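You operate a simulated robot arm through the tools that you are given. There is no shell and no other tool. Be economical: measure what you need, move in short steps, check, and stop when the job is done.

You run a simulated two-armed robot. Do the job below in one go: nothing can be reset, and whatever is moved stays where it is left.

JOB
Take the yellow polishing cloth from the top of the packing table and lay it out flat on the top of the long table.

It is judged by the outcome, as a careful person would: the job done as asked, and still so three seconds after it is handed in. It fails if anything else is knocked over, pushed out of place, dropped, spilled or broken. Flat cloth is picked up by pressing the open fingertips on it (5 to 10 N) and closing them slowly along it; thin cloth reads only 2 to 8 mm in the jaws.

ROBOT AND FRAMES
Two 7-joint arms with two-finger parallel grippers on one trunk, on a base that drives. Base frame: it is fixed to the floor where the robot stands at the start and does not move with it; the origin is under the middle of the robot, x ahead of it, y to its left, z up. Readings come in mm, degrees, newtons and seconds.
The left shoulder is at the start at [60, 189, 1103], the right one opposite. Places, roughly: top of the long table [-1600, 0, 900]; yellow polishing cloth [500, -200, 800]. Payload 3.43 kg a hand.
The TCP of each hand is the grasp point between the finger pads, 30 mm short of the fingertips. In the tool frame z runs along the fingers and y along their closing line. Largest opening 94 mm; finger width 28, thickness 10; the body of the gripper, 50 by 96 mm, starts 55 mm behind the TCP.
Orientation is that of the tool frame in the base frame, as a unit quaternion [x, y, z, w]. With the fingers straight down and closing along the base's y, the tool's x points along the base's -x, its y along +y and its z along -z.

CONTROLS
- The arms move only by the tool send_rows. It takes "left_targets", "right_targets" or both (then of equal length, played together; a hand with none holds still); each is a list of rows, each a list of 7 numbers: the shift along the tool's x, y, z in mm, then the turn, a rotation vector about the tool's x, y, z in degrees, then the opening, from 0 (shut) to 1 (fully open). In form: [[dx, dy, dz, wx, wy, wz, grip], ...]. A call has 1 to 8 rows; each row shifts and turns the commanded pose from where the row before left it, along the tool's axes as they then stand. Each row takes 0.2 s and may step no farther than 50 mm and 8.6 degrees from the row before; otherwise, or with a gripper value out of range, the whole call is refused. A pose out of reach is approached as far as the arm can. The call stops where the force on the tool passes 40 N (or 10 N more than at its start, if that is more) or the arm is blocked; 0.2 s more then pass. The fingers move at their own pace (about 153 mm/s each) and stop on an object; they squeeze with about 23 N. The grip force told is the motor's: it shows also when the fingers shut on nothing. Time passes only in rows, and 0.2 s behind the last, so rows that do not move let the fingers close. It gives the time, the measured TCP pose, the force on the tool (base axes), the opening and the grip force at its end, in the units of the frame above (readings bear some noise), with the torque about the TCP (base axes, N m) and any sound that the robot's microphone picked up.
- Cameras (640 x 400 px; columns grow to the right, rows downward): "scene" is now at [3.3, -23.6, 1640.4]; the picture's right is [-0.36, -0.93, 0.00], its down [-0.79, 0.31, -0.53] and it looks along [0.49, -0.19, -0.85] (base axes); focal length 279 px, centre (320, 200). "left" rides on the left gripper at [76, -14, -102] in its tool frame; the picture's right is [0.18, 0.98, 0.00], its down [-0.75, 0.14, -0.64] and it looks along [-0.63, 0.12, 0.77] (tool axes); focal length 243 px, centre (320, 200). "right" rides on the right gripper at [76, 14, -102] in its tool frame; the picture's right is [-0.18, 0.98, 0.00], its down [-0.75, -0.14, -0.64] and it looks along [-0.63, -0.12, 0.77] (tool axes); focal length 243 px, centre (320, 200). There is no depth. A picture from a camera that has moved, and an enlarged one, comes with that camera's place and axes in the base frame and with its lens.
- snapshot(camera): a new picture of that camera. No time passes.
- lift_body(by): slides the trunk up (or, below 0, down) by that many mm; the arms and the scene camera ride with it, the base frame stays. It gives what a move gives, with no picture.
- drive_base(legs): drives the robot by 1 to 6 legs, each [ahead, left, turn to the left] in mm, mm and degrees, along the robot's own axes; the way and the turn of a leg run together, so that a leg with both is an arc; at most 1500 mm and 180 degrees a leg. The arms and the cameras ride along, it lands a little off, and it stops where it bumps. It gives what a move gives.
- head_to(pan, tilt): turns the head with the scene camera to pan (to the left, within 86 degrees either way) and tilt (down, from -29 to 69), counted from straight ahead of the robot. It gives what a move gives.
- close_up(camera, box): a new picture of the part [left, top, right, bottom] of that camera's present view, enlarged. No time passes.
- job_done(): hands the job in; it is judged then, once.

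Work in short steps. Places have to be worked out from the pictures, the camera data and where the tool is seen: move nearer, look again, correct. Check each grasp and each placing, and mend what went wrong. You have 120 turns and 108 pictures in all, those below and enlarged ones among them. Open the grippers and draw the arms clear of the work before you hand the job in, unless the task says otherwise; then end with one line.

The tools are called as a command line: name --argument value ..., lists and objects as JSON in quotes. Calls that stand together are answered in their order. send_rows: Moves the arms, as the interface text tells. Its arguments: {"type":"object","properties":{"left_targets":{"type":"array","items":{"type":"array","items":{"type":"number"}}},"right_targets":{"type":"array","items":{"type":"array","items":{"type":"number"}}}},"required":[]} The other tools are called the same way: lift_body (by) slides the trunk up or down; drive_base (legs) drives the base; head_to (pan, tilt) turns the head that bears the scene camera; snapshot (camera) takes a picture; close_up (camera, box) takes an enlarged picture of a part of a camera's view; job_done () hands the job in.

At the start:

```text
time_s: 0.0
left_eef_pos: [411.8, 22.7, 992.3]
left_orientation: [0.0, 1.0, -0.001, 0.0]
left_wrist_force: [-0.4, 0.8, 1.0]
left_wrist_torque: [0.02, -0.01, -0.02]
left_grip_width: 93.9
left_finger_force: 0.1
right_eef_pos: [299.0, -284.9, 931.6]
right_orientation: [0.001, 1.0, 0.001, 0.0]
right_wrist_force: [0.7, 0.3, 0.8]
right_wrist_torque: [0.01, 0.02, -0.01]
right_grip_width: 94.1
right_finger_force: 0.0
trunk travel left (down, up): [-775.0, 215.0]
robot x, y, heading: [2.9, 0.5, 0.0]
head pan, tilt: [-21.1, 58.1]
```

scene: 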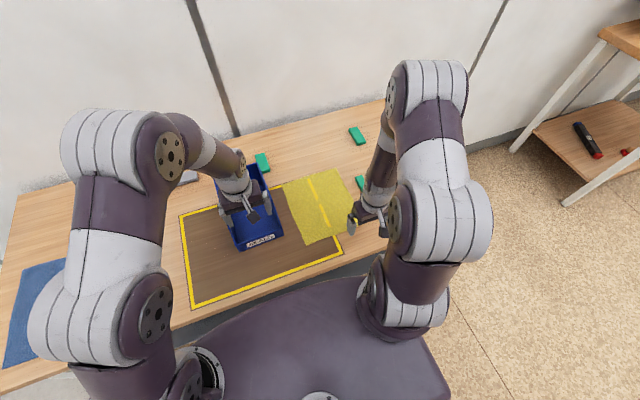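
right: 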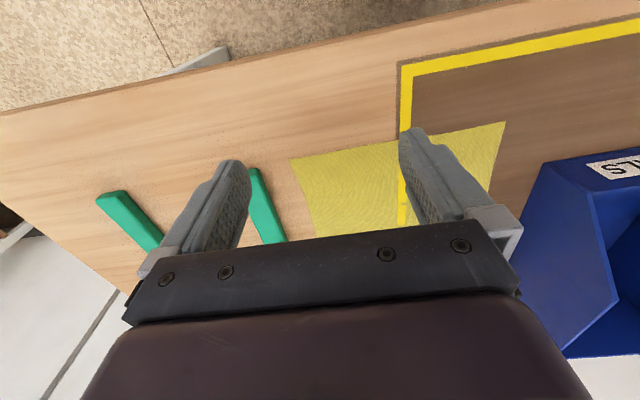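
left: 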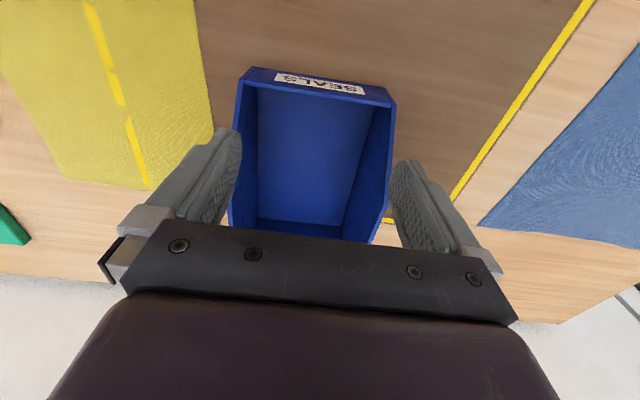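

The cloth seems to lie at about x 375–630, y −105 to −355, close to the blue bin. I'll raise both hands slightly and take the right hand back out of the view, then look again.

send_rows --left_targets '[[0, 0, -30, 0, 0, 0, 1], [0, 45, -20, 0, 0, 0, 1], [0, 45, 0, 0, 0, 0, 1], [0, 45, 0, 0, 0, 0, 1], [0, 45, 0, 0, 0, 0, 1]]' --right_targets '[[0, 0, -40, 0, 0, 0, 1], [0, -45, -40, 0, 0, 0, 1], [0, -45, 0, 0, 0, 0, 1], [0, -45, 0, 0, 0, 0, 1], [0, 0, 0, 0, 0, 0, 1]]'

snapshot --camera "scene"

snapshot --camera "left"

```text
refused: row 2 steps farther than a row can; nothing moved
```

```text
104 pictures are left
camera scene: at [3.3, -23.6, 1640.4], right [-0.36, -0.93, 0.0], down [-0.79, 0.31, -0.53], along [0.49, -0.19, -0.85], focal length 279 px, centre (320, 200)
```

scene: 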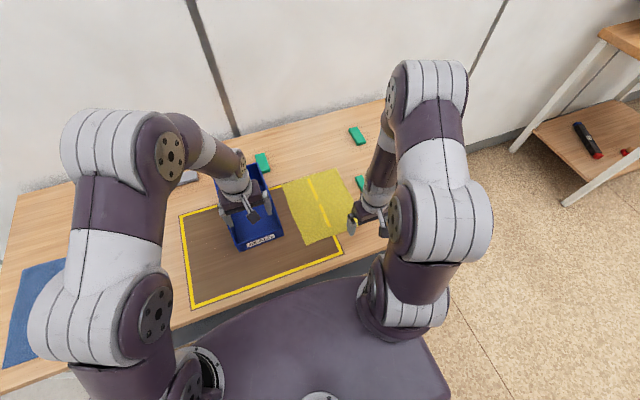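

```text
103 pictures are left
camera left: at [335.6, 8.4, 1094.8], right [-0.18, 0.98, 0.0], down [0.75, 0.14, 0.64], along [0.63, 0.12, -0.77], focal length 243 px, centre (320, 200)
```

left: 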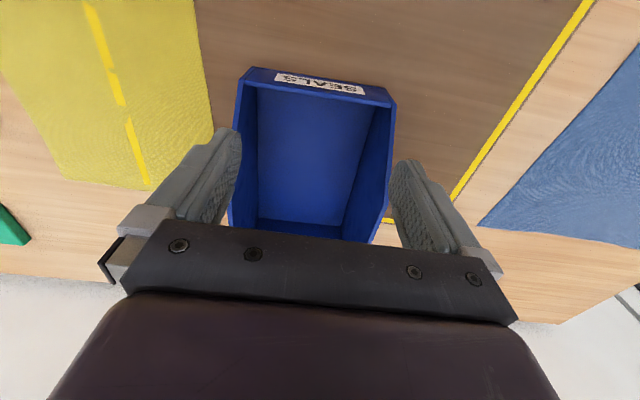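

The move was refused because one row stepped too far. I'll resend it with shorter rows.

send_rows --left_targets '[[0, 0, -45, 0, 0, 0, 1], [0, 0, -45, 0, 0, 0, 1], [0, 45, 0, 0, 0, 0, 1], [0, 45, 0, 0, 0, 0, 1], [0, 45, 0, 0, 0, 0, 1], [0, 45, 0, 0, 0, 0, 1]]' --right_targets '[[0, 0, -45, 0, 0, 0, 1], [0, 0, -45, 0, 0, 0, 1], [0, -45, 0, 0, 0, 0, 1], [0, -45, 0, 0, 0, 0, 1], [0, -45, 0, 0, 0, 0, 1], [0, 0, 0, 0, 0, 0, 1]]'

snapshot --camera "scene"

snapshot --camera "right"

```text
time_s: 1.4
left_eef_pos: [416.3, 207.0, 1078.8]
left_orientation: [-0.001, 1.0, -0.001, 0.0]
left_wrist_force: [-0.2, 0.4, 0.5]
left_wrist_torque: [-0.01, -0.02, 0.0]
left_grip_width: 94.0
left_finger_force: 0.1
right_eef_pos: [298.6, -421.6, 1021.9]
right_orientation: [0.0, 1.0, -0.001, 0.0]
right_wrist_force: [-0.5, 0.2, 0.5]
right_wrist_torque: [-0.04, 0.01, 0.01]
right_grip_width: 93.9
right_finger_force: 0.0
trunk travel left (down, up): [-775.0, 215.0]
robot x, y, heading: [-2.8, 0.2, 0.0]
head pan, tilt: [-21.1, 58.1]
```

```text
102 pictures are left
camera scene: at [3.9, -20.9, 1640.5], right [-0.36, -0.93, 0.0], down [-0.79, 0.3, -0.53], along [0.49, -0.19, -0.85], focal length 279 px, centre (320, 200)
```

scene: 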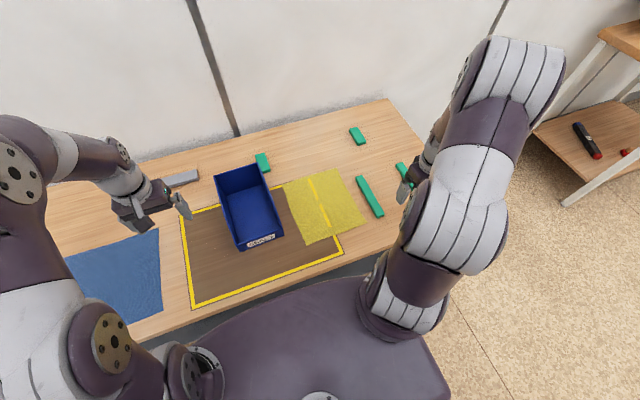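

```text
101 pictures are left
camera right: at [223.4, -408.0, 1123.0], right [0.18, 0.98, 0.0], down [0.75, -0.14, 0.64], along [0.63, -0.12, -0.77], focal length 243 px, centre (320, 200)
```

right: 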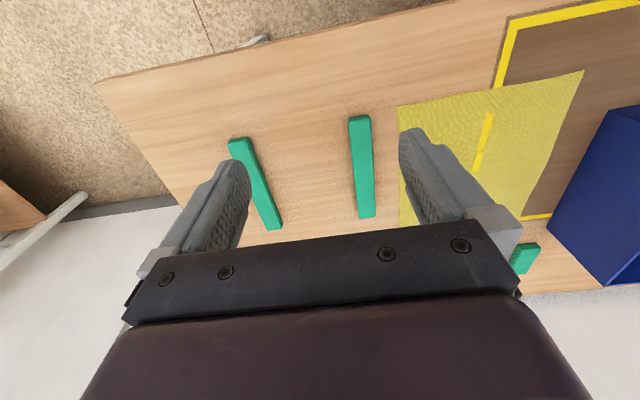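

Intersecting rays from the two cameras puts the table top near z≈780. The cloth's near corners come out at about (358,−97) on the left and (350,−328) on the right. The bin's near corner is at about (398,−43). I'll slide the base 200 mm to the right so both hands can work on the near edge symmetrically.

drive_base --legs '[[0, -210, 0]]'

head_to --pan 0 --tilt 65

snapshot --camera "scene"

snapshot --camera "left"

```text
time_s: 3.0
left_eef_pos: [414.9, -4.3, 1080.2]
left_orientation: [-0.001, 1.0, 0.0, 0.0]
left_wrist_force: [-0.4, 0.1, -0.6]
left_wrist_torque: [-0.03, 0.0, 0.0]
left_grip_width: 93.9
left_finger_force: 0.1
right_eef_pos: [301.7, -630.3, 1019.8]
right_orientation: [-0.002, 1.0, 0.001, 0.0]
right_wrist_force: [-0.9, -1.0, -0.5]
right_wrist_torque: [-0.02, 0.0, -0.01]
right_grip_width: 94.1
right_finger_force: 0.0
trunk travel left (down, up): [-775.0, 215.0]
robot x, y, heading: [-1.1, -208.4, 0.3]
head pan, tilt: [-21.1, 58.1]
```

```text
time_s: 3.9
left_eef_pos: [415.5, -3.6, 1079.2]
left_orientation: [-0.001, 1.0, -0.001, 0.0]
left_wrist_force: [0.1, -0.1, 0.0]
left_wrist_torque: [0.01, -0.01, 0.01]
left_grip_width: 94.2
left_finger_force: 0.0
right_eef_pos: [300.4, -630.3, 1020.7]
right_orientation: [-0.002, 1.0, 0.0, 0.0]
right_wrist_force: [1.1, 0.0, 0.7]
right_wrist_torque: [-0.01, -0.01, -0.01]
right_grip_width: 93.9
right_finger_force: 0.0
trunk travel left (down, up): [-775.0, 215.0]
robot x, y, heading: [2.4, -209.7, 0.3]
head pan, tilt: [0.0, 65.0]
```

```text
100 pictures are left
camera scene: at [0.2, -208.3, 1632.6], right [0.0, -1.0, 0.0], down [-0.91, 0.0, -0.42], along [0.42, 0.0, -0.91], focal length 279 px, centre (320, 200)
```

scene: 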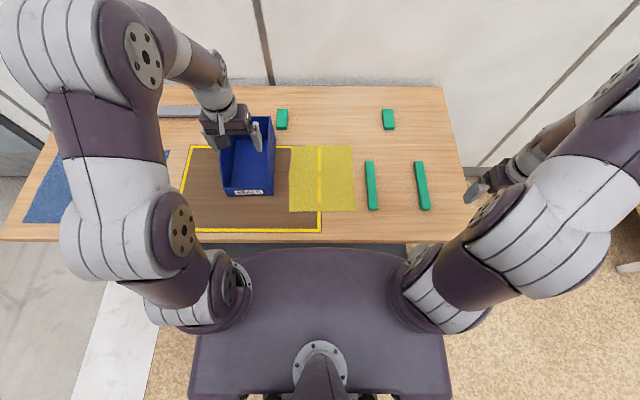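

```text
99 pictures are left
camera left: at [338.5, -18.7, 1182.2], right [-0.19, 0.98, 0.0], down [0.75, 0.14, 0.64], along [0.63, 0.12, -0.77], focal length 243 px, centre (320, 200)
```

left: 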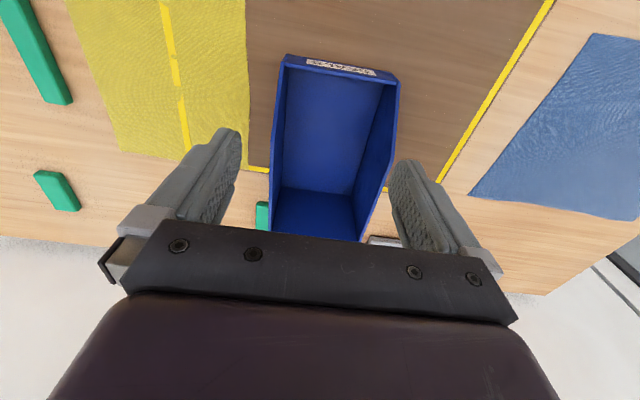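

From this view the cloth corners are near (353,−109), (353,−327), (608,−98) and (611,−326). I'll bring both hands above the two near corners with the fingers partly closed.

send_rows --left_targets '[[16, -46.5, 0, 0, 0, 0, 0.4], [16, -46.5, 0, 0, 0, 0, 0.4], [16, -46.5, 0, 0, 0, 0, 0.4], [0, 0, 0, 0, 0, 0, 0.4], [0, 0, 45, 0, 0, 0, 0.4], [0, 0, 45, 0, 0, 0, 0.4], [0, 0, 45, 0, 0, 0, 0.4], [0, 0, 40, 0, 0, 0, 0.4]]' --right_targets '[[-8.5, 42, 0, 0, 0, 0, 0.4], [-8.5, 42, 0, 0, 0, 0, 0.4], [-8.5, 42, 0, 0, 0, 0, 0.4], [-8.5, 42, 0, 0, 0, 0, 0.4], [-8.5, 42, 0, 0, 0, 0, 0.4], [-8.5, 42, 0, 0, 0, 0, 0.4], [-8.5, 42, 0, 0, 0, 0, 0.4], [-8.5, 42, 0, 0, 0, 0, 0.4]]'

send_rows --right_targets '[[0, 0, 45, 0, 0, 0, 0.4], [0, 0, 45, 0, 0, 0, 0.4], [0, 0, 30, 0, 0, 0, 0.4]]'

snapshot --camera "left"

snapshot --camera "right"

snapshot --camera "scene"

```text
time_s: 5.7
left_eef_pos: [369.6, -141.0, 904.2]
left_orientation: [-0.001, 1.0, 0.0, 0.001]
left_wrist_force: [-0.3, 0.3, -0.2]
left_wrist_torque: [-0.06, 0.02, -0.04]
left_grip_width: 37.5
left_finger_force: 0.0
right_eef_pos: [368.9, -295.5, 1019.4]
right_orientation: [-0.002, 1.0, 0.0, -0.001]
right_wrist_force: [0.7, -0.6, 0.8]
right_wrist_torque: [-0.04, 0.01, 0.01]
right_grip_width: 37.7
right_finger_force: 0.0
trunk travel left (down, up): [-775.0, 215.0]
robot x, y, heading: [-0.8, -205.7, 0.3]
head pan, tilt: [0.0, 65.0]
```

```text
time_s: 6.5
left_eef_pos: [367.1, -141.1, 903.6]
left_orientation: [-0.002, 1.0, 0.0, 0.0]
left_wrist_force: [-0.2, 0.4, 0.1]
left_wrist_torque: [-0.05, 0.01, -0.01]
left_grip_width: 37.7
left_finger_force: 0.0
right_eef_pos: [366.5, -297.1, 898.2]
right_orientation: [-0.002, 1.0, -0.001, 0.0]
right_wrist_force: [-0.6, -0.2, -0.3]
right_wrist_torque: [-0.04, 0.04, 0.01]
right_grip_width: 37.3
right_finger_force: 0.1
trunk travel left (down, up): [-775.0, 215.0]
robot x, y, heading: [1.8, -207.0, 0.3]
head pan, tilt: [0.0, 65.0]
```

```text
98 pictures are left
camera left: at [290.6, -156.2, 1006.6], right [-0.19, 0.98, 0.0], down [0.75, 0.14, 0.64], along [0.63, 0.12, -0.77], focal length 243 px, centre (320, 200)
```

left: 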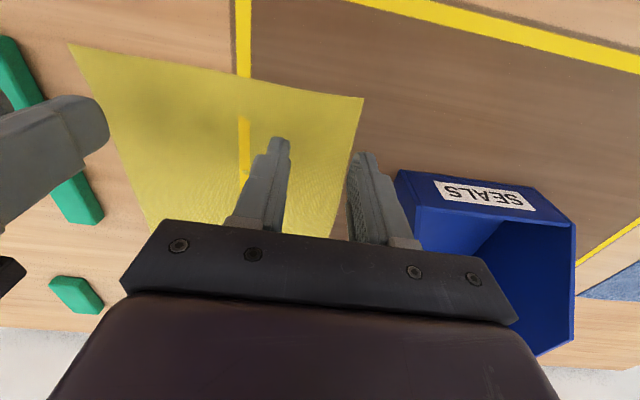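

```text
97 pictures are left
camera right: at [290.3, -283.8, 1000.7], right [0.18, 0.98, 0.0], down [0.75, -0.14, 0.64], along [0.63, -0.12, -0.77], focal length 243 px, centre (320, 200)
```

right: 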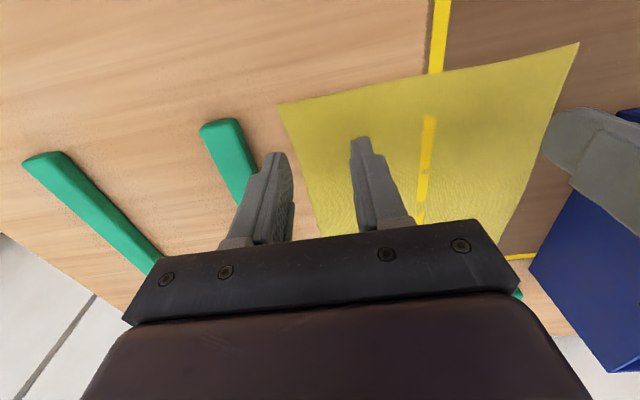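

```text
96 pictures are left
camera scene: at [0.3, -208.6, 1632.7], right [0.0, -1.0, 0.0], down [-0.91, 0.0, -0.42], along [0.42, 0.0, -0.91], focal length 279 px, centre (320, 200)
```

scene: 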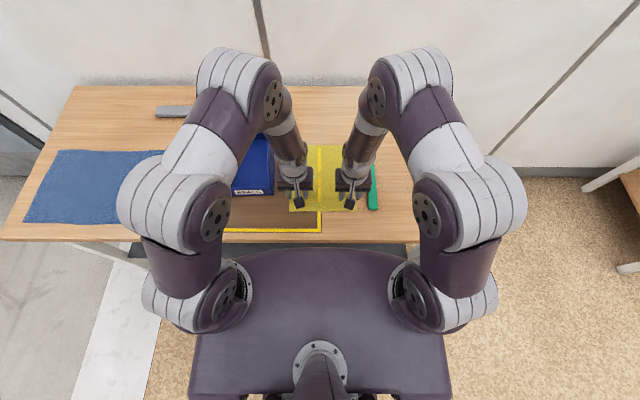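

Re-triangulating gives the table at z≈792 and near corners at about (349,−108) and (353,−332). I'll nudge both hands a few mm inward and descend to just above the cloth.

send_rows --left_targets '[[0, -7, 20, 0, 0, 0, 0.4], [0, 0, 25, 0, 0, 0, 0.4], [0, 0, 20, 0, 0, 0, 0.4], [0, 0, 0, 0, 0, 0, 0.4]]' --right_targets '[[0, 6, 20, 0, 0, 0, 0.4], [0, 0, 25, 0, 0, 0, 0.4], [0, 0, 15, 0, 0, 0, 0.4], [0, 0, 0, 0, 0, 0, 0.4]]'

close_up --camera "left" --box '[160, 40, 440, 240]'

close_up --camera "right" --box '[180, 40, 460, 240]'

```text
time_s: 7.5
left_eef_pos: [366.3, -148.9, 838.8]
left_orientation: [-0.002, 1.0, 0.001, 0.0]
left_wrist_force: [-0.2, 0.5, 0.6]
left_wrist_torque: [0.04, -0.02, 0.03]
left_grip_width: 37.9
left_finger_force: 0.1
right_eef_pos: [364.7, -290.3, 838.7]
right_orientation: [-0.002, 1.0, 0.0, 0.0]
right_wrist_force: [-0.2, -0.5, -0.5]
right_wrist_torque: [0.03, 0.03, -0.03]
right_grip_width: 37.5
right_finger_force: 0.1
trunk travel left (down, up): [-775.0, 215.0]
robot x, y, heading: [0.2, -208.5, 0.2]
head pan, tilt: [0.0, 65.0]
```

```text
2.00 times, centred on (300, 140) of left
camera zoom: at [290.3, -164.1, 941.1], right [-0.19, 0.98, 0.0], down [0.75, 0.14, 0.64], along [0.63, 0.12, -0.77], focal length 485 px, centre (360, 320)
```

zoom: 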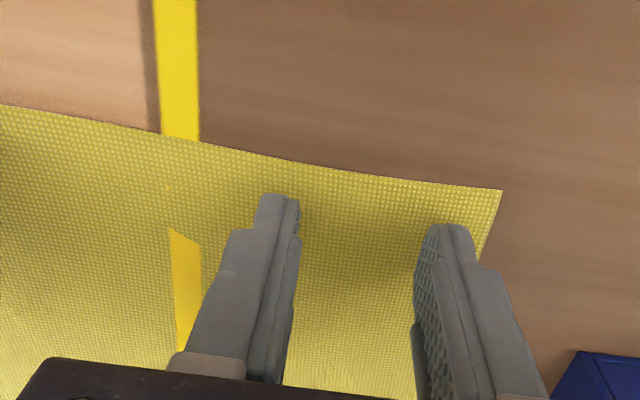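

```text
2.00 times, centred on (320, 140) of right
camera zoom: at [289.9, -277.0, 941.1], right [0.18, 0.98, 0.0], down [0.75, -0.14, 0.64], along [0.63, -0.12, -0.77], focal length 485 px, centre (320, 320)
```

zoom: 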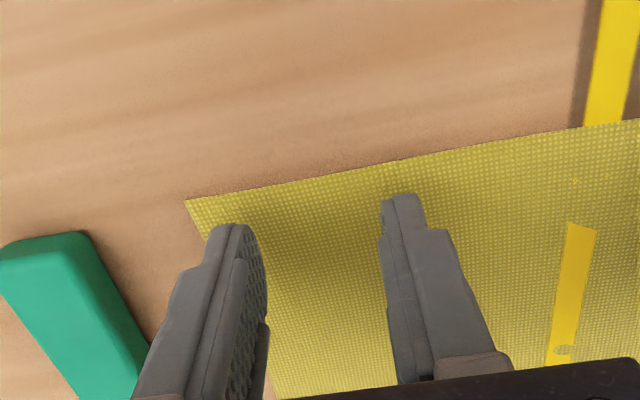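

Both hands sit just inside the corners, with tips about 16 mm above the cloth. I'll press down gently in small steps.

send_rows --left_targets '[[0, 0, 8, 0, 0, 0, 0.4], [0, 0, 4, 0, 0, 0, 0.4], [0, 0, 0, 0, 0, 0, 0.4]]' --right_targets '[[0, 0, 8, 0, 0, 0, 0.4], [0, 0, 4, 0, 0, 0, 0.4], [0, 0, 0, 0, 0, 0, 0.4]]'

```text
time_s: 8.3
left_eef_pos: [366.5, -152.0, 831.4]
left_orientation: [-0.003, 1.0, -0.001, 0.005]
left_wrist_force: [-0.9, 4.7, 25.7]
left_wrist_torque: [0.39, 0.29, -0.04]
left_grip_width: 38.0
left_finger_force: 0.8
right_eef_pos: [367.4, -288.2, 831.3]
right_orientation: [-0.002, 1.0, 0.001, 0.005]
right_wrist_force: [-2.7, -5.8, 29.4]
right_wrist_torque: [-0.53, 0.34, 0.03]
right_grip_width: 37.8
right_finger_force: 0.2
trunk travel left (down, up): [-775.0, 215.0]
robot x, y, heading: [1.0, -209.1, 0.2]
head pan, tilt: [0.0, 65.0]
stopped in row 3 (right hand): the force on the tool passed its limit (the readings are from after the stop); the commanded pose is now the measured one
```

The fingers touched at TCP z≈832, so the top is about z=802, and the press was harder than wanted. I'll ease up to reach 5–10 N.

send_rows --left_targets '[[0, 0, -0.5, 0, 0, 0, 0.4], [0, 0, 0, 0, 0, 0, 0.4]]' --right_targets '[[0, 0, -0.5, 0, 0, 0, 0.4], [0, 0, 0, 0, 0, 0, 0.4]]'

```text
time_s: 8.9
left_eef_pos: [365.0, -152.5, 830.1]
left_orientation: [-0.001, 1.0, -0.001, 0.005]
left_wrist_force: [-1.8, -2.4, 24.7]
left_wrist_torque: [0.15, 0.36, 0.03]
left_grip_width: 37.6
left_finger_force: 0.0
right_eef_pos: [368.0, -287.8, 832.1]
right_orientation: [-0.001, 1.0, 0.001, 0.006]
right_wrist_force: [-2.9, 0.2, 39.2]
right_wrist_torque: [-0.5, 0.38, -0.05]
right_grip_width: 37.8
right_finger_force: 0.4
trunk travel left (down, up): [-775.0, 215.0]
robot x, y, heading: [2.3, -208.9, 0.4]
head pan, tilt: [0.0, 65.0]
```

The force is still too high at 25 and 39 N, so I'll ease up more.

send_rows --left_targets '[[0, 0, -1.5, 0, 0, 0, 0.4], [0, 0, 0, 0, 0, 0, 0.4]]' --right_targets '[[0, 0, -2.5, 0, 0, 0, 0.4], [0, 0, 0, 0, 0, 0, 0.4]]'

```text
time_s: 9.5
left_eef_pos: [367.2, -150.4, 829.5]
left_orientation: [-0.002, 1.0, -0.002, 0.004]
left_wrist_force: [-4.9, -1.8, 21.8]
left_wrist_torque: [0.06, 0.34, 0.02]
left_grip_width: 37.3
left_finger_force: 0.1
right_eef_pos: [367.9, -287.9, 832.4]
right_orientation: [-0.002, 1.0, 0.001, 0.003]
right_wrist_force: [0.8, 1.5, 8.4]
right_wrist_torque: [-0.05, 0.09, 0.0]
right_grip_width: 37.5
right_finger_force: 0.0
trunk travel left (down, up): [-775.0, 215.0]
robot x, y, heading: [-0.8, -207.8, 0.3]
head pan, tilt: [0.0, 65.0]
```

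The right hand reads 8 N, which is good. The left still reads 22 N, so I'll ease it a bit more.

send_rows --left_targets '[[0, 0, -1.5, 0, 0, 0, 0.4], [0, 0, 0, 0, 0, 0, 0.4]]'

```text
time_s: 10.1
left_eef_pos: [368.1, -151.4, 833.0]
left_orientation: [-0.002, 1.0, -0.001, 0.002]
left_wrist_force: [-0.1, 0.8, 0.4]
left_wrist_torque: [0.01, 0.01, -0.02]
left_grip_width: 37.6
left_finger_force: 0.0
right_eef_pos: [368.9, -287.8, 831.0]
right_orientation: [-0.002, 1.0, 0.001, 0.002]
right_wrist_force: [-2.8, -0.9, 11.8]
right_wrist_torque: [-0.22, 0.22, -0.03]
right_grip_width: 37.5
right_finger_force: 0.0
trunk travel left (down, up): [-775.0, 215.0]
robot x, y, heading: [1.6, -212.5, -0.1]
head pan, tilt: [0.0, 65.0]
```

The left hand is now just off contact, so I'll bring it down 0.7 mm.

send_rows --left_targets '[[0, 0, 0.7, 0, 0, 0, 0.4], [0, 0, 0, 0, 0, 0, 0.4]]' --right_targets '[[0, 0, -0.2, 0, 0, 0, 0.4], [0, 0, 0, 0, 0, 0, 0.4]]'

```text
time_s: 10.7
left_eef_pos: [368.5, -150.8, 831.5]
left_orientation: [-0.003, 1.0, -0.002, 0.003]
left_wrist_force: [0.0, 0.9, 0.4]
left_wrist_torque: [-0.03, 0.02, 0.03]
left_grip_width: 37.7
left_finger_force: 0.1
right_eef_pos: [370.9, -288.1, 830.9]
right_orientation: [-0.001, 1.0, 0.001, 0.002]
right_wrist_force: [0.9, 0.2, 1.5]
right_wrist_torque: [0.04, 0.0, 0.02]
right_grip_width: 37.4
right_finger_force: 0.0
trunk travel left (down, up): [-775.0, 215.0]
robot x, y, heading: [-1.4, -209.7, 0.2]
head pan, tilt: [0.0, 65.0]
```

Both hands are nearly off contact now, so I'll add small downward steps.

send_rows --left_targets '[[0, 0, 0.6, 0, 0, 0, 0.4], [0, 0, 0, 0, 0, 0, 0.4]]' --right_targets '[[0, 0, 0.5, 0, 0, 0, 0.4], [0, 0, 0, 0, 0, 0, 0.4]]'

```text
time_s: 11.3
left_eef_pos: [369.5, -151.1, 831.4]
left_orientation: [-0.002, 1.0, 0.0, 0.002]
left_wrist_force: [-0.9, 2.0, 13.9]
left_wrist_torque: [0.25, 0.14, -0.02]
left_grip_width: 37.5
left_finger_force: 0.6
right_eef_pos: [369.3, -288.5, 831.7]
right_orientation: [-0.002, 1.0, 0.001, 0.003]
right_wrist_force: [0.2, -0.8, 2.4]
right_wrist_torque: [-0.01, 0.0, 0.0]
right_grip_width: 37.6
right_finger_force: 0.0
trunk travel left (down, up): [-775.0, 215.0]
robot x, y, heading: [2.9, -211.2, -0.0]
head pan, tilt: [0.0, 65.0]
```

With a final trim on each hand, I'll close both slowly.

send_rows --left_targets '[[0, 0, -0.3, 0, 0, 0, 0.36], [0, 0, 0, 0, 0, 0, 0.31], [0, 0, 0, 0, 0, 0, 0.26], [0, 0, 0, 0, 0, 0, 0.21], [0, 0, 0, 0, 0, 0, 0.16], [0, 0, 0, 0, 0, 0, 0.1], [0, 0, 0, 0, 0, 0, 0.05], [0, 0, 0, 0, 0, 0, 0]]' --right_targets '[[0, 0, 0.4, 0, 0, 0, 0.36], [0, 0, 0, 0, 0, 0, 0.31], [0, 0, 0, 0, 0, 0, 0.26], [0, 0, 0, 0, 0, 0, 0.21], [0, 0, 0, 0, 0, 0, 0.16], [0, 0, 0, 0, 0, 0, 0.1], [0, 0, 0, 0, 0, 0, 0.05], [0, 0, 0, 0, 0, 0, 0]]'

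close_up --camera "left" --box '[160, 40, 440, 240]'

close_up --camera "right" --box '[180, 40, 460, 240]'

```text
time_s: 13.1
left_eef_pos: [369.4, -152.2, 832.6]
left_orientation: [-0.001, 1.0, -0.002, 0.005]
left_wrist_force: [0.6, -16.4, 1.1]
left_wrist_torque: [-0.5, 0.02, 0.08]
left_grip_width: 1.7
left_finger_force: 22.8
right_eef_pos: [368.8, -287.4, 830.8]
right_orientation: [-0.002, 1.0, 0.001, 0.005]
right_wrist_force: [-1.7, 20.3, 25.1]
right_wrist_torque: [0.57, 0.19, 0.05]
right_grip_width: 2.1
right_finger_force: 22.7
trunk travel left (down, up): [-775.0, 215.0]
robot x, y, heading: [1.1, -210.3, 0.2]
head pan, tilt: [0.0, 65.0]
```

```text
2.00 times, centred on (300, 140) of left
camera zoom: at [291.2, -166.1, 933.3], right [-0.19, 0.98, 0.0], down [0.75, 0.15, 0.65], along [0.64, 0.12, -0.76], focal length 485 px, centre (360, 320)
```

zoom: 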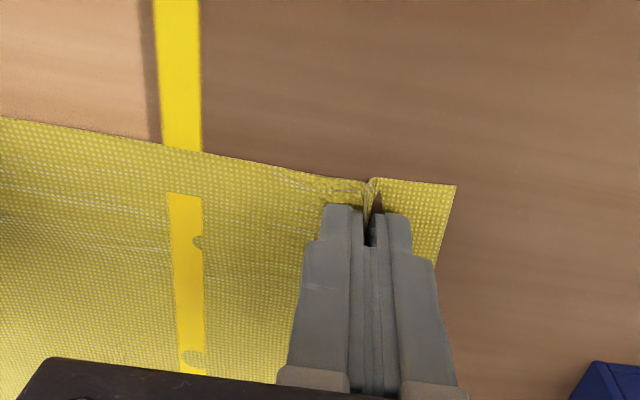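

```text
2.00 times, centred on (320, 140) of right
camera zoom: at [292.1, -274.7, 932.6], right [0.18, 0.98, 0.0], down [0.75, -0.14, 0.65], along [0.64, -0.11, -0.76], focal length 485 px, centre (320, 320)
```

zoom: 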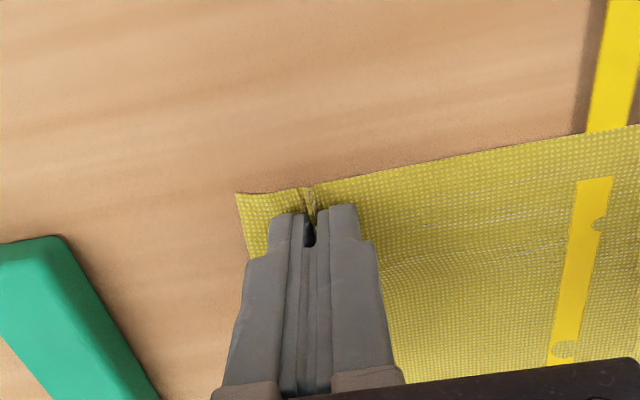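

Both grips hold cloth, at 1.7 and 2.1 mm. I'll lift gently, moving a little forward so the cloth peels off, and then check.

send_rows --left_targets '[[0, 0, -10, 0, 0, 0, 0], [0, 0, -20, 0, 0, 0, 0], [0, 0, -25, 0, 0, 0, 0], [0, 0, -25, 0, 0, 0, 0], [0, 0, -30, 0, 0, 0, 0], [0, 0, -30, 0, 0, 0, 0]]' --right_targets '[[0, 0, -10, 0, 0, 0, 0], [0, 0, -20, 0, 0, 0, 0], [0, 0, -25, 0, 0, 0, 0], [0, 0, -25, 0, 0, 0, 0], [0, 0, -30, 0, 0, 0, 0], [0, 0, -30, 0, 0, 0, 0]]'

snapshot --camera "scene"

snapshot --camera "right"

```text
time_s: 14.5
left_eef_pos: [369.7, -152.1, 970.3]
left_orientation: [-0.003, 1.0, -0.001, 0.004]
left_wrist_force: [0.9, -29.1, -0.1]
left_wrist_torque: [-0.88, -0.02, 0.08]
left_grip_width: 2.1
left_finger_force: 22.8
right_eef_pos: [368.4, -289.2, 968.2]
right_orientation: [-0.002, 1.0, 0.002, 0.004]
right_wrist_force: [-0.1, 30.2, 0.6]
right_wrist_torque: [0.91, 0.03, 0.07]
right_grip_width: 1.9
right_finger_force: 23.2
trunk travel left (down, up): [-775.0, 215.0]
robot x, y, heading: [-1.0, -207.9, 0.2]
head pan, tilt: [0.0, 65.0]
```

```text
91 pictures are left
camera scene: at [-1.3, -208.5, 1632.5], right [0.0, -1.0, 0.0], down [-0.91, 0.0, -0.42], along [0.42, 0.0, -0.91], focal length 279 px, centre (320, 200)
```

scene: 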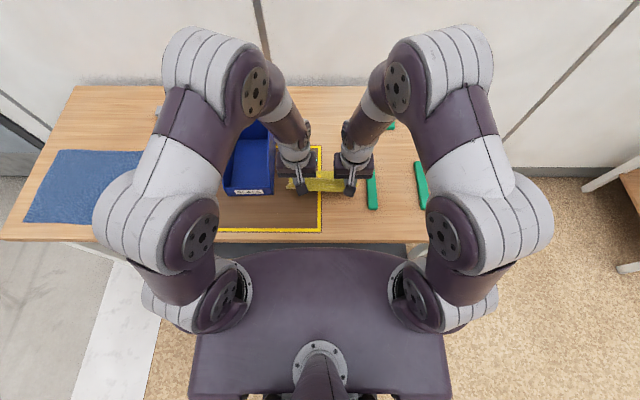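

```text
90 pictures are left
camera right: at [290.9, -277.2, 1069.9], right [0.18, 0.98, 0.0], down [0.75, -0.14, 0.65], along [0.64, -0.11, -0.76], focal length 243 px, centre (320, 200)
```

right: 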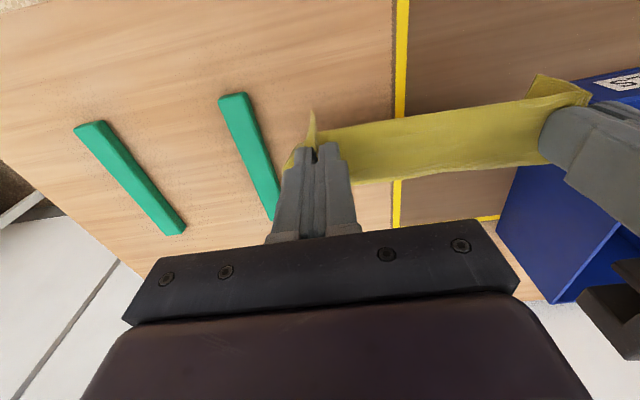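

The cloth is up but under 30 N of tension between the hands. I'll bring the hands slightly together and keep lifting.

send_rows --left_targets '[[0, -2, 0, 0, 0, 0, 0], [0, -1, 0, 0, 0, 0, 0], [0, 0, -40, 0, 0, 0, 0], [0, 0, -40, 0, 0, 0, 0], [0, 0, 0, 0, 0, 0, 0]]' --right_targets '[[0, 2, 0, 0, 0, 0, 0], [0, 1, 0, 0, 0, 0, 0], [0, 0, -40, 0, 0, 0, 0], [0, 0, -40, 0, 0, 0, 0], [0, 0, 0, 0, 0, 0, 0]]'

lift_body --by 150

snapshot --camera "scene"

snapshot --camera "left"

```text
time_s: 15.7
left_eef_pos: [368.5, -156.7, 1049.0]
left_orientation: [-0.002, 1.0, -0.001, 0.001]
left_wrist_force: [0.2, -0.8, -0.5]
left_wrist_torque: [-0.03, 0.03, 0.01]
left_grip_width: 1.5
left_finger_force: 23.6
right_eef_pos: [369.6, -284.7, 1051.4]
right_orientation: [-0.002, 1.0, 0.0, 0.001]
right_wrist_force: [-0.4, 1.2, 0.4]
right_wrist_torque: [0.02, 0.02, -0.01]
right_grip_width: 1.6
right_finger_force: 22.8
trunk travel left (down, up): [-775.0, 215.0]
robot x, y, heading: [1.0, -208.0, 0.3]
head pan, tilt: [0.0, 65.0]
```

```text
time_s: 17.4
left_eef_pos: [367.3, -157.0, 1198.3]
left_orientation: [-0.002, 1.0, -0.001, 0.002]
left_wrist_force: [-0.1, 0.0, -0.1]
left_wrist_torque: [-0.05, 0.04, 0.0]
left_grip_width: 1.4
left_finger_force: 23.0
right_eef_pos: [369.0, -284.1, 1202.9]
right_orientation: [-0.002, 1.0, 0.002, 0.002]
right_wrist_force: [0.2, -0.4, -1.4]
right_wrist_torque: [0.0, 0.02, 0.0]
right_grip_width: 1.8
right_finger_force: 22.9
trunk travel left (down, up): [-925.0, 65.0]
robot x, y, heading: [2.3, -211.9, -0.0]
head pan, tilt: [0.0, 65.0]
```

```text
89 pictures are left
camera scene: at [0.5, -208.5, 1782.6], right [0.0, -1.0, 0.0], down [-0.91, 0.0, -0.42], along [0.42, 0.0, -0.91], focal length 279 px, centre (320, 200)
```

scene: 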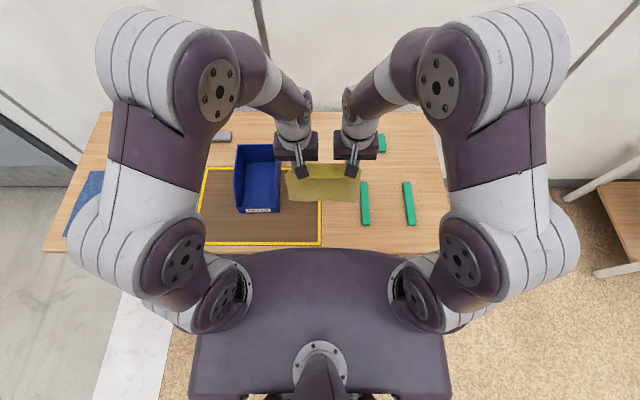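

```text
88 pictures are left
camera left: at [290.3, -170.9, 1301.0], right [-0.19, 0.98, 0.0], down [0.75, 0.15, 0.64], along [0.63, 0.12, -0.76], focal length 243 px, centre (320, 200)
```

left: 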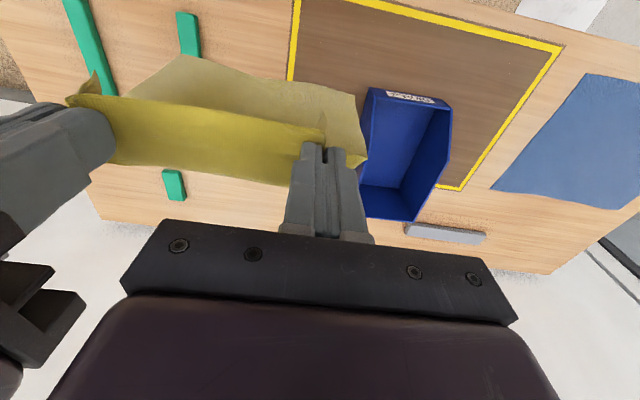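

The cloth hangs freely from both hands. I'll back away from the table, turn halfway and look toward the long table.

drive_base --legs '[[-400, 0, 0], [0, 0, 90]]'

head_to --pan 70 --tilt 30

snapshot --camera "scene"

```text
time_s: 23.8
left_eef_pos: [-466.0, 151.1, 1198.2]
left_orientation: [0.723, -0.691, -0.001, -0.002]
left_wrist_force: [1.2, 0.2, -0.2]
left_wrist_torque: [0.01, -0.05, -0.02]
left_grip_width: 1.5
left_finger_force: 23.3
right_eef_pos: [-338.0, 158.3, 1202.5]
right_orientation: [0.723, -0.691, -0.002, -0.001]
right_wrist_force: [-0.9, -0.3, 0.1]
right_wrist_torque: [-0.03, -0.01, -0.02]
right_grip_width: 1.8
right_finger_force: 23.0
trunk travel left (down, up): [-925.0, 65.0]
robot x, y, heading: [-401.3, -211.9, 92.3]
head pan, tilt: [0.0, 65.0]
```

```text
time_s: 25.2
left_eef_pos: [-465.9, 152.3, 1199.0]
left_orientation: [0.722, -0.691, -0.001, -0.002]
left_wrist_force: [0.0, -0.7, 0.6]
left_wrist_torque: [0.02, 0.0, -0.05]
left_grip_width: 1.9
left_finger_force: 23.2
right_eef_pos: [-336.7, 157.1, 1203.9]
right_orientation: [0.723, -0.691, -0.003, -0.001]
right_wrist_force: [0.2, -0.8, -0.3]
right_wrist_torque: [0.02, 0.0, -0.01]
right_grip_width: 1.9
right_finger_force: 22.7
trunk travel left (down, up): [-925.0, 65.0]
robot x, y, heading: [-398.7, -212.3, 92.6]
head pan, tilt: [70.0, 30.0]
```

```text
87 pictures are left
camera scene: at [-482.6, -243.9, 1830.2], right [0.3, 0.95, 0.0], down [0.48, -0.15, -0.87], along [-0.83, 0.26, -0.5], focal length 279 px, centre (320, 200)
```

scene: 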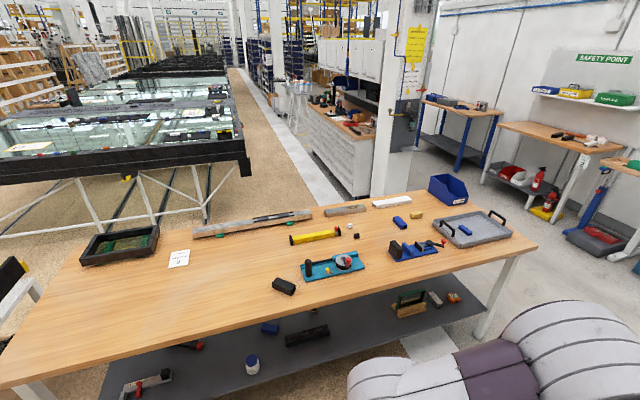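

The long table's near edge is at x≈−1225, and its front-left area is clear at about x −1250 to −1580, y −250 to −900. I'll raise the trunk a bit, finish the turn, and approach with y≈−520.

lift_body --by 62

drive_base --legs '[[0, 0, 87.4], [0, 308, 0], [250, 0, 0]]'

head_to --pan 0 --tilt 50

snapshot --camera "scene"

snapshot --camera "right"

```text
time_s: 26.2
left_eef_pos: [-466.6, 151.9, 1261.9]
left_orientation: [0.723, -0.691, -0.001, -0.003]
left_wrist_force: [-0.2, -0.5, -1.3]
left_wrist_torque: [-0.03, 0.03, -0.08]
left_grip_width: 1.6
left_finger_force: 22.3
right_eef_pos: [-337.3, 157.5, 1265.4]
right_orientation: [0.723, -0.691, -0.002, 0.0]
right_wrist_force: [-0.3, -0.2, -0.2]
right_wrist_torque: [-0.03, -0.03, 0.02]
right_grip_width: 1.7
right_finger_force: 23.0
trunk travel left (down, up): [-987.0, 3.0]
robot x, y, heading: [-399.7, -207.5, 92.7]
head pan, tilt: [70.0, 30.0]
```

```text
time_s: 33.4
left_eef_pos: [-1021.1, -560.6, 1262.5]
left_orientation: [1.0, -0.015, -0.003, -0.001]
left_wrist_force: [1.0, 1.7, -0.4]
left_wrist_torque: [-0.04, 0.05, 0.01]
left_grip_width: 2.1
left_finger_force: 23.0
right_eef_pos: [-1017.8, -432.4, 1266.4]
right_orientation: [1.0, -0.015, -0.003, 0.0]
right_wrist_force: [0.5, -0.8, 0.2]
right_wrist_torque: [-0.04, 0.02, -0.03]
right_grip_width: 1.7
right_finger_force: 22.6
trunk travel left (down, up): [-987.0, 3.0]
robot x, y, heading: [-652.3, -517.5, 178.4]
head pan, tilt: [70.0, 30.0]
```

```text
time_s: 34.8
left_eef_pos: [-1025.1, -558.7, 1261.4]
left_orientation: [1.0, -0.015, -0.002, -0.002]
left_wrist_force: [-0.3, -0.3, -0.9]
left_wrist_torque: [0.0, -0.02, -0.01]
left_grip_width: 1.9
left_finger_force: 23.1
right_eef_pos: [-1021.2, -431.4, 1264.5]
right_orientation: [1.0, -0.015, -0.003, 0.0]
right_wrist_force: [-0.1, 0.0, -0.1]
right_wrist_torque: [-0.03, -0.01, 0.0]
right_grip_width: 1.8
right_finger_force: 22.6
trunk travel left (down, up): [-987.0, 3.0]
robot x, y, heading: [-653.8, -518.5, 178.4]
head pan, tilt: [0.0, 50.0]
```

```text
86 pictures are left
camera scene: at [-674.4, -517.9, 1862.7], right [0.03, 1.0, 0.0], down [0.77, -0.02, -0.64], along [-0.64, 0.02, -0.77], focal length 279 px, centre (320, 200)
```

scene: 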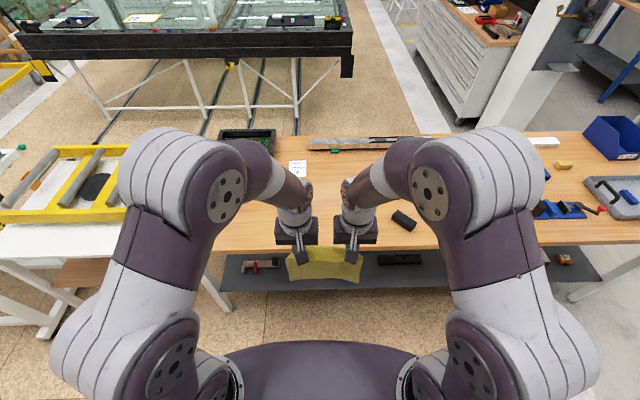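

```text
85 pictures are left
camera right: at [-944.8, -448.9, 1366.6], right [-0.21, -0.98, 0.0], down [-0.75, 0.17, 0.65], along [-0.63, 0.14, -0.76], focal length 243 px, centre (320, 200)
```

right: 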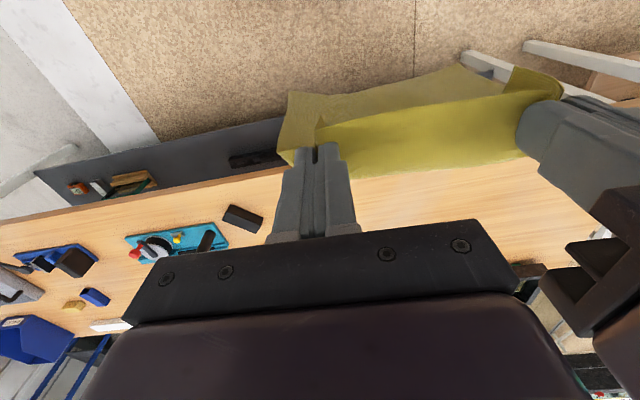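

Table height 900 and the near edge at x≈−1225 are confirmed by two cameras, and the area ahead is clear. I'll square up the heading and drive in to x≈−945.

drive_base --legs '[[0, 0, 1.6], [200, 0, 0], [92, 0, 0]]'

snapshot --camera "scene"

snapshot --camera "left"

```text
time_s: 37.5
left_eef_pos: [-1308.9, -571.2, 1261.9]
left_orientation: [1.0, 0.001, -0.004, -0.001]
left_wrist_force: [-0.3, 0.5, -0.3]
left_wrist_torque: [0.0, 0.04, -0.04]
left_grip_width: 2.2
left_finger_force: 22.8
right_eef_pos: [-1308.2, -443.2, 1267.9]
right_orientation: [1.0, 0.002, -0.006, 0.001]
right_wrist_force: [0.7, 0.2, -0.4]
right_wrist_torque: [-0.03, 0.04, -0.03]
right_grip_width: 2.0
right_finger_force: 22.8
trunk travel left (down, up): [-987.0, 3.0]
robot x, y, heading: [-949.9, -518.0, -179.9]
head pan, tilt: [0.0, 50.0]
```

```text
84 pictures are left
camera scene: at [-955.8, -518.4, 1862.9], right [0.0, 1.0, 0.0], down [0.76, 0.0, -0.65], along [-0.65, 0.0, -0.76], focal length 279 px, centre (320, 200)
```

scene: 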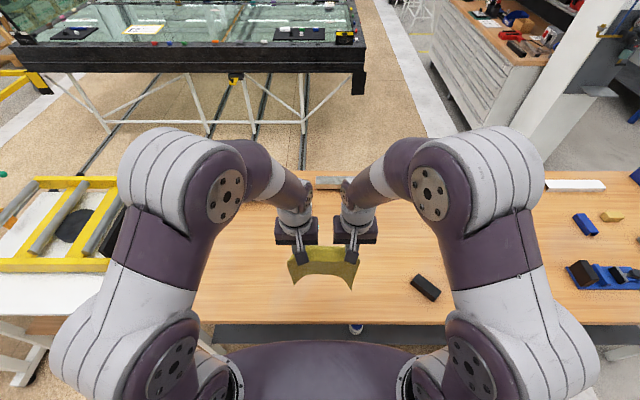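

```text
83 pictures are left
camera left: at [-1231.1, -557.2, 1364.7], right [0.19, -0.98, 0.0], down [-0.75, -0.14, 0.65], along [-0.64, -0.12, -0.76], focal length 243 px, centre (320, 200)
```

left: 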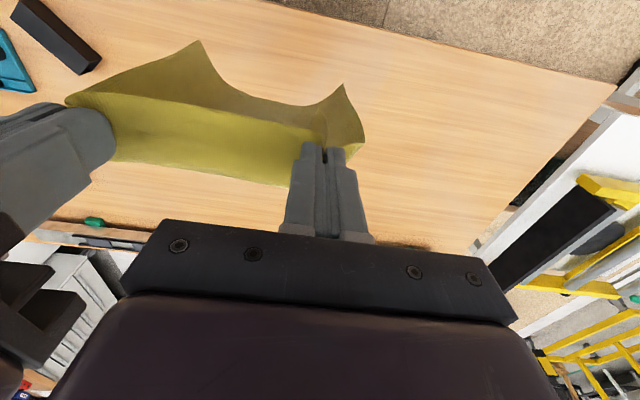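

The robot is in position and the area under the cloth is clear. I'll extend the hands forward about 190 mm at this height.

send_rows --left_targets '[[-38, 0, 0, 0, 0, 0, 0], [-38, 0, 0, 0, 0, 0, 0], [-38, 0, 0, 0, 0, 0, 0], [-38, 0, 0, 0, 0, 0, 0], [-38, 0, 0, 0, 0, 0, 0], [0, 0, 0, 0, 0, 0, 0]]' --right_targets '[[-38, 0, 0, 0, 0, 0, 0], [-38, 0, 0, 0, 0, 0, 0], [-38, 0, 0, 0, 0, 0, 0], [-38, 0, 0, 0, 0, 0, 0], [-38, 0, 0, 0, 0, 0, 0], [0, 0, 0, 0, 0, 0, 0]]'

lift_body --by -80

snapshot --camera "left"

snapshot --camera "scene"

```text
time_s: 38.9
left_eef_pos: [-1502.1, -573.2, 1256.1]
left_orientation: [1.0, 0.001, -0.002, -0.001]
left_wrist_force: [0.6, 2.1, -0.4]
left_wrist_torque: [0.02, -0.07, -0.05]
left_grip_width: 1.8
left_finger_force: 22.9
left hand out of reach, approached as far as the arm can: row 5
right_eef_pos: [-1500.4, -444.5, 1267.5]
right_orientation: [1.0, 0.001, -0.003, 0.002]
right_wrist_force: [0.4, -0.6, -0.3]
right_wrist_torque: [-0.03, 0.02, 0.05]
right_grip_width: 1.8
right_finger_force: 23.3
right hand out of reach, approached as far as the arm can: row 5
trunk travel left (down, up): [-987.0, 3.0]
robot x, y, heading: [-946.1, -517.7, -179.8]
head pan, tilt: [0.0, 50.0]
```

```text
time_s: 40.0
left_eef_pos: [-1501.6, -572.6, 1175.8]
left_orientation: [1.0, 0.001, -0.002, -0.001]
left_wrist_force: [-0.3, 1.0, 0.5]
left_wrist_torque: [-0.02, -0.01, -0.01]
left_grip_width: 1.9
left_finger_force: 23.2
right_eef_pos: [-1501.3, -445.4, 1187.9]
right_orientation: [1.0, 0.001, -0.003, 0.001]
right_wrist_force: [0.0, 0.3, -0.3]
right_wrist_torque: [0.02, 0.01, -0.02]
right_grip_width: 1.7
right_finger_force: 23.1
trunk travel left (down, up): [-907.0, 83.0]
robot x, y, heading: [-947.4, -515.8, -179.9]
head pan, tilt: [0.0, 50.0]
```

```text
82 pictures are left
camera left: at [-1425.8, -558.5, 1279.0], right [0.19, -0.98, 0.0], down [-0.75, -0.14, 0.65], along [-0.63, -0.12, -0.76], focal length 243 px, centre (320, 200)
```

left: 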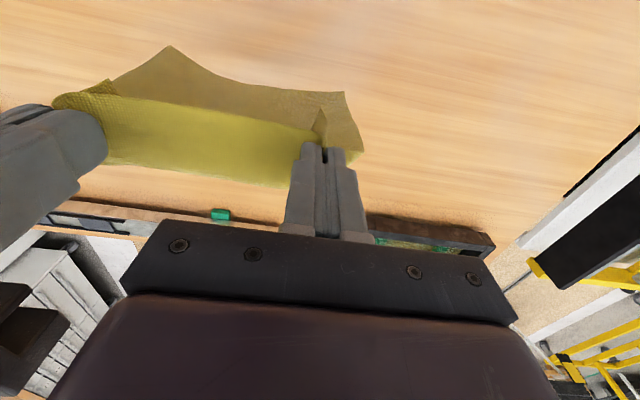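

```text
81 pictures are left
camera scene: at [-965.1, -518.4, 1782.8], right [0.0, 1.0, 0.0], down [0.77, 0.0, -0.64], along [-0.64, 0.0, -0.77], focal length 279 px, centre (320, 200)
```

scene: 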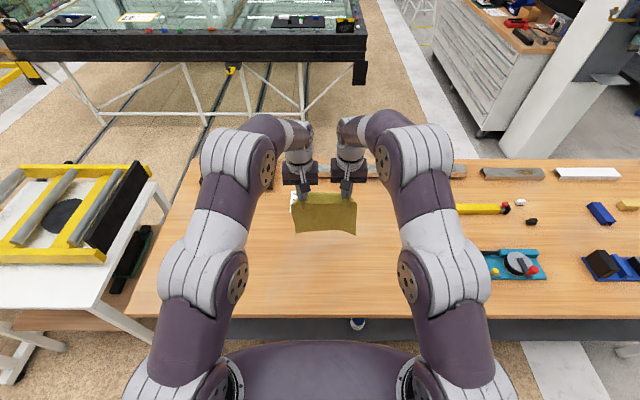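

The bottom edge hangs vertically at x≈−1505 and about z≈965, roughly 60 mm above the top. I'll lower the trunk 50 mm, level the hands, and look from all cameras.

lift_body --by -50

send_rows --left_targets '[[2, 0, 0, 0, 0, 0, 0], [0, 0, 0, 0, 0, 0, 0], [0, 0, 0, 0, 0, 0, 0]]' --right_targets '[[2, 0, 11, 0, 0, 0, 0], [0, 0, 0, 0, 0, 0, 0], [0, 0, 0, 0, 0, 0, 0]]'

close_up --camera "scene" --box '[240, 120, 400, 220]'

snapshot --camera "right"

```text
time_s: 41.0
left_eef_pos: [-1500.7, -572.6, 1127.5]
left_orientation: [1.0, 0.001, -0.003, -0.001]
left_wrist_force: [1.0, 0.5, -0.7]
left_wrist_torque: [0.0, 0.01, -0.03]
left_grip_width: 1.7
left_finger_force: 22.9
right_eef_pos: [-1500.6, -446.0, 1137.6]
right_orientation: [1.0, 0.001, -0.004, 0.001]
right_wrist_force: [0.7, -0.9, 0.2]
right_wrist_torque: [-0.04, 0.02, -0.02]
right_grip_width: 1.5
right_finger_force: 22.5
trunk travel left (down, up): [-857.0, 133.0]
robot x, y, heading: [-945.5, -519.2, -180.3]
head pan, tilt: [0.0, 50.0]
```

```text
time_s: 41.8
left_eef_pos: [-1501.0, -574.2, 1127.0]
left_orientation: [1.0, 0.0, -0.003, -0.001]
left_wrist_force: [0.5, 0.1, 0.0]
left_wrist_torque: [0.03, -0.02, -0.07]
left_grip_width: 2.0
left_finger_force: 22.9
right_eef_pos: [-1497.9, -444.1, 1126.9]
right_orientation: [1.0, 0.001, -0.002, 0.001]
right_wrist_force: [0.6, -0.3, 0.8]
right_wrist_torque: [-0.03, 0.01, -0.02]
right_grip_width: 2.0
right_finger_force: 22.2
trunk travel left (down, up): [-857.0, 133.0]
robot x, y, heading: [-946.8, -520.5, -179.9]
head pan, tilt: [0.0, 50.0]
```

```text
4.00 times, centred on (320, 170) of scene
camera zoom: at [-965.0, -518.4, 1732.7], right [0.0, 1.0, 0.0], down [0.77, 0.0, -0.64], along [-0.64, 0.0, -0.77], focal length 1115 px, centre (320, 320)
```

zoom: 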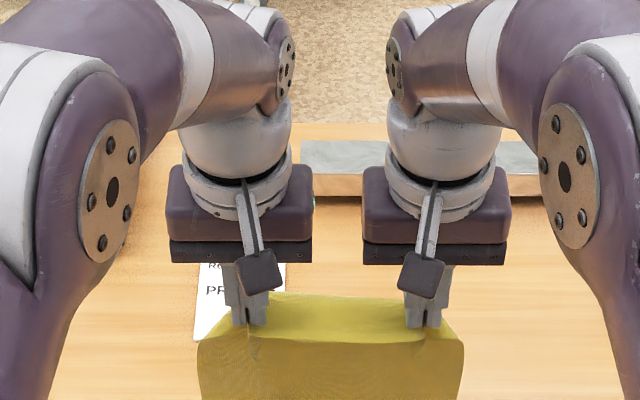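

```text
79 pictures are left
camera right: at [-1421.2, -459.6, 1229.3], right [-0.18, -0.98, 0.0], down [-0.75, 0.14, 0.65], along [-0.64, 0.12, -0.76], focal length 243 px, centre (320, 200)
```

right: 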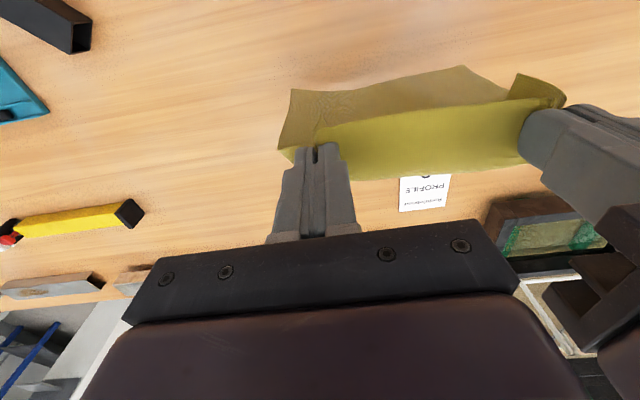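

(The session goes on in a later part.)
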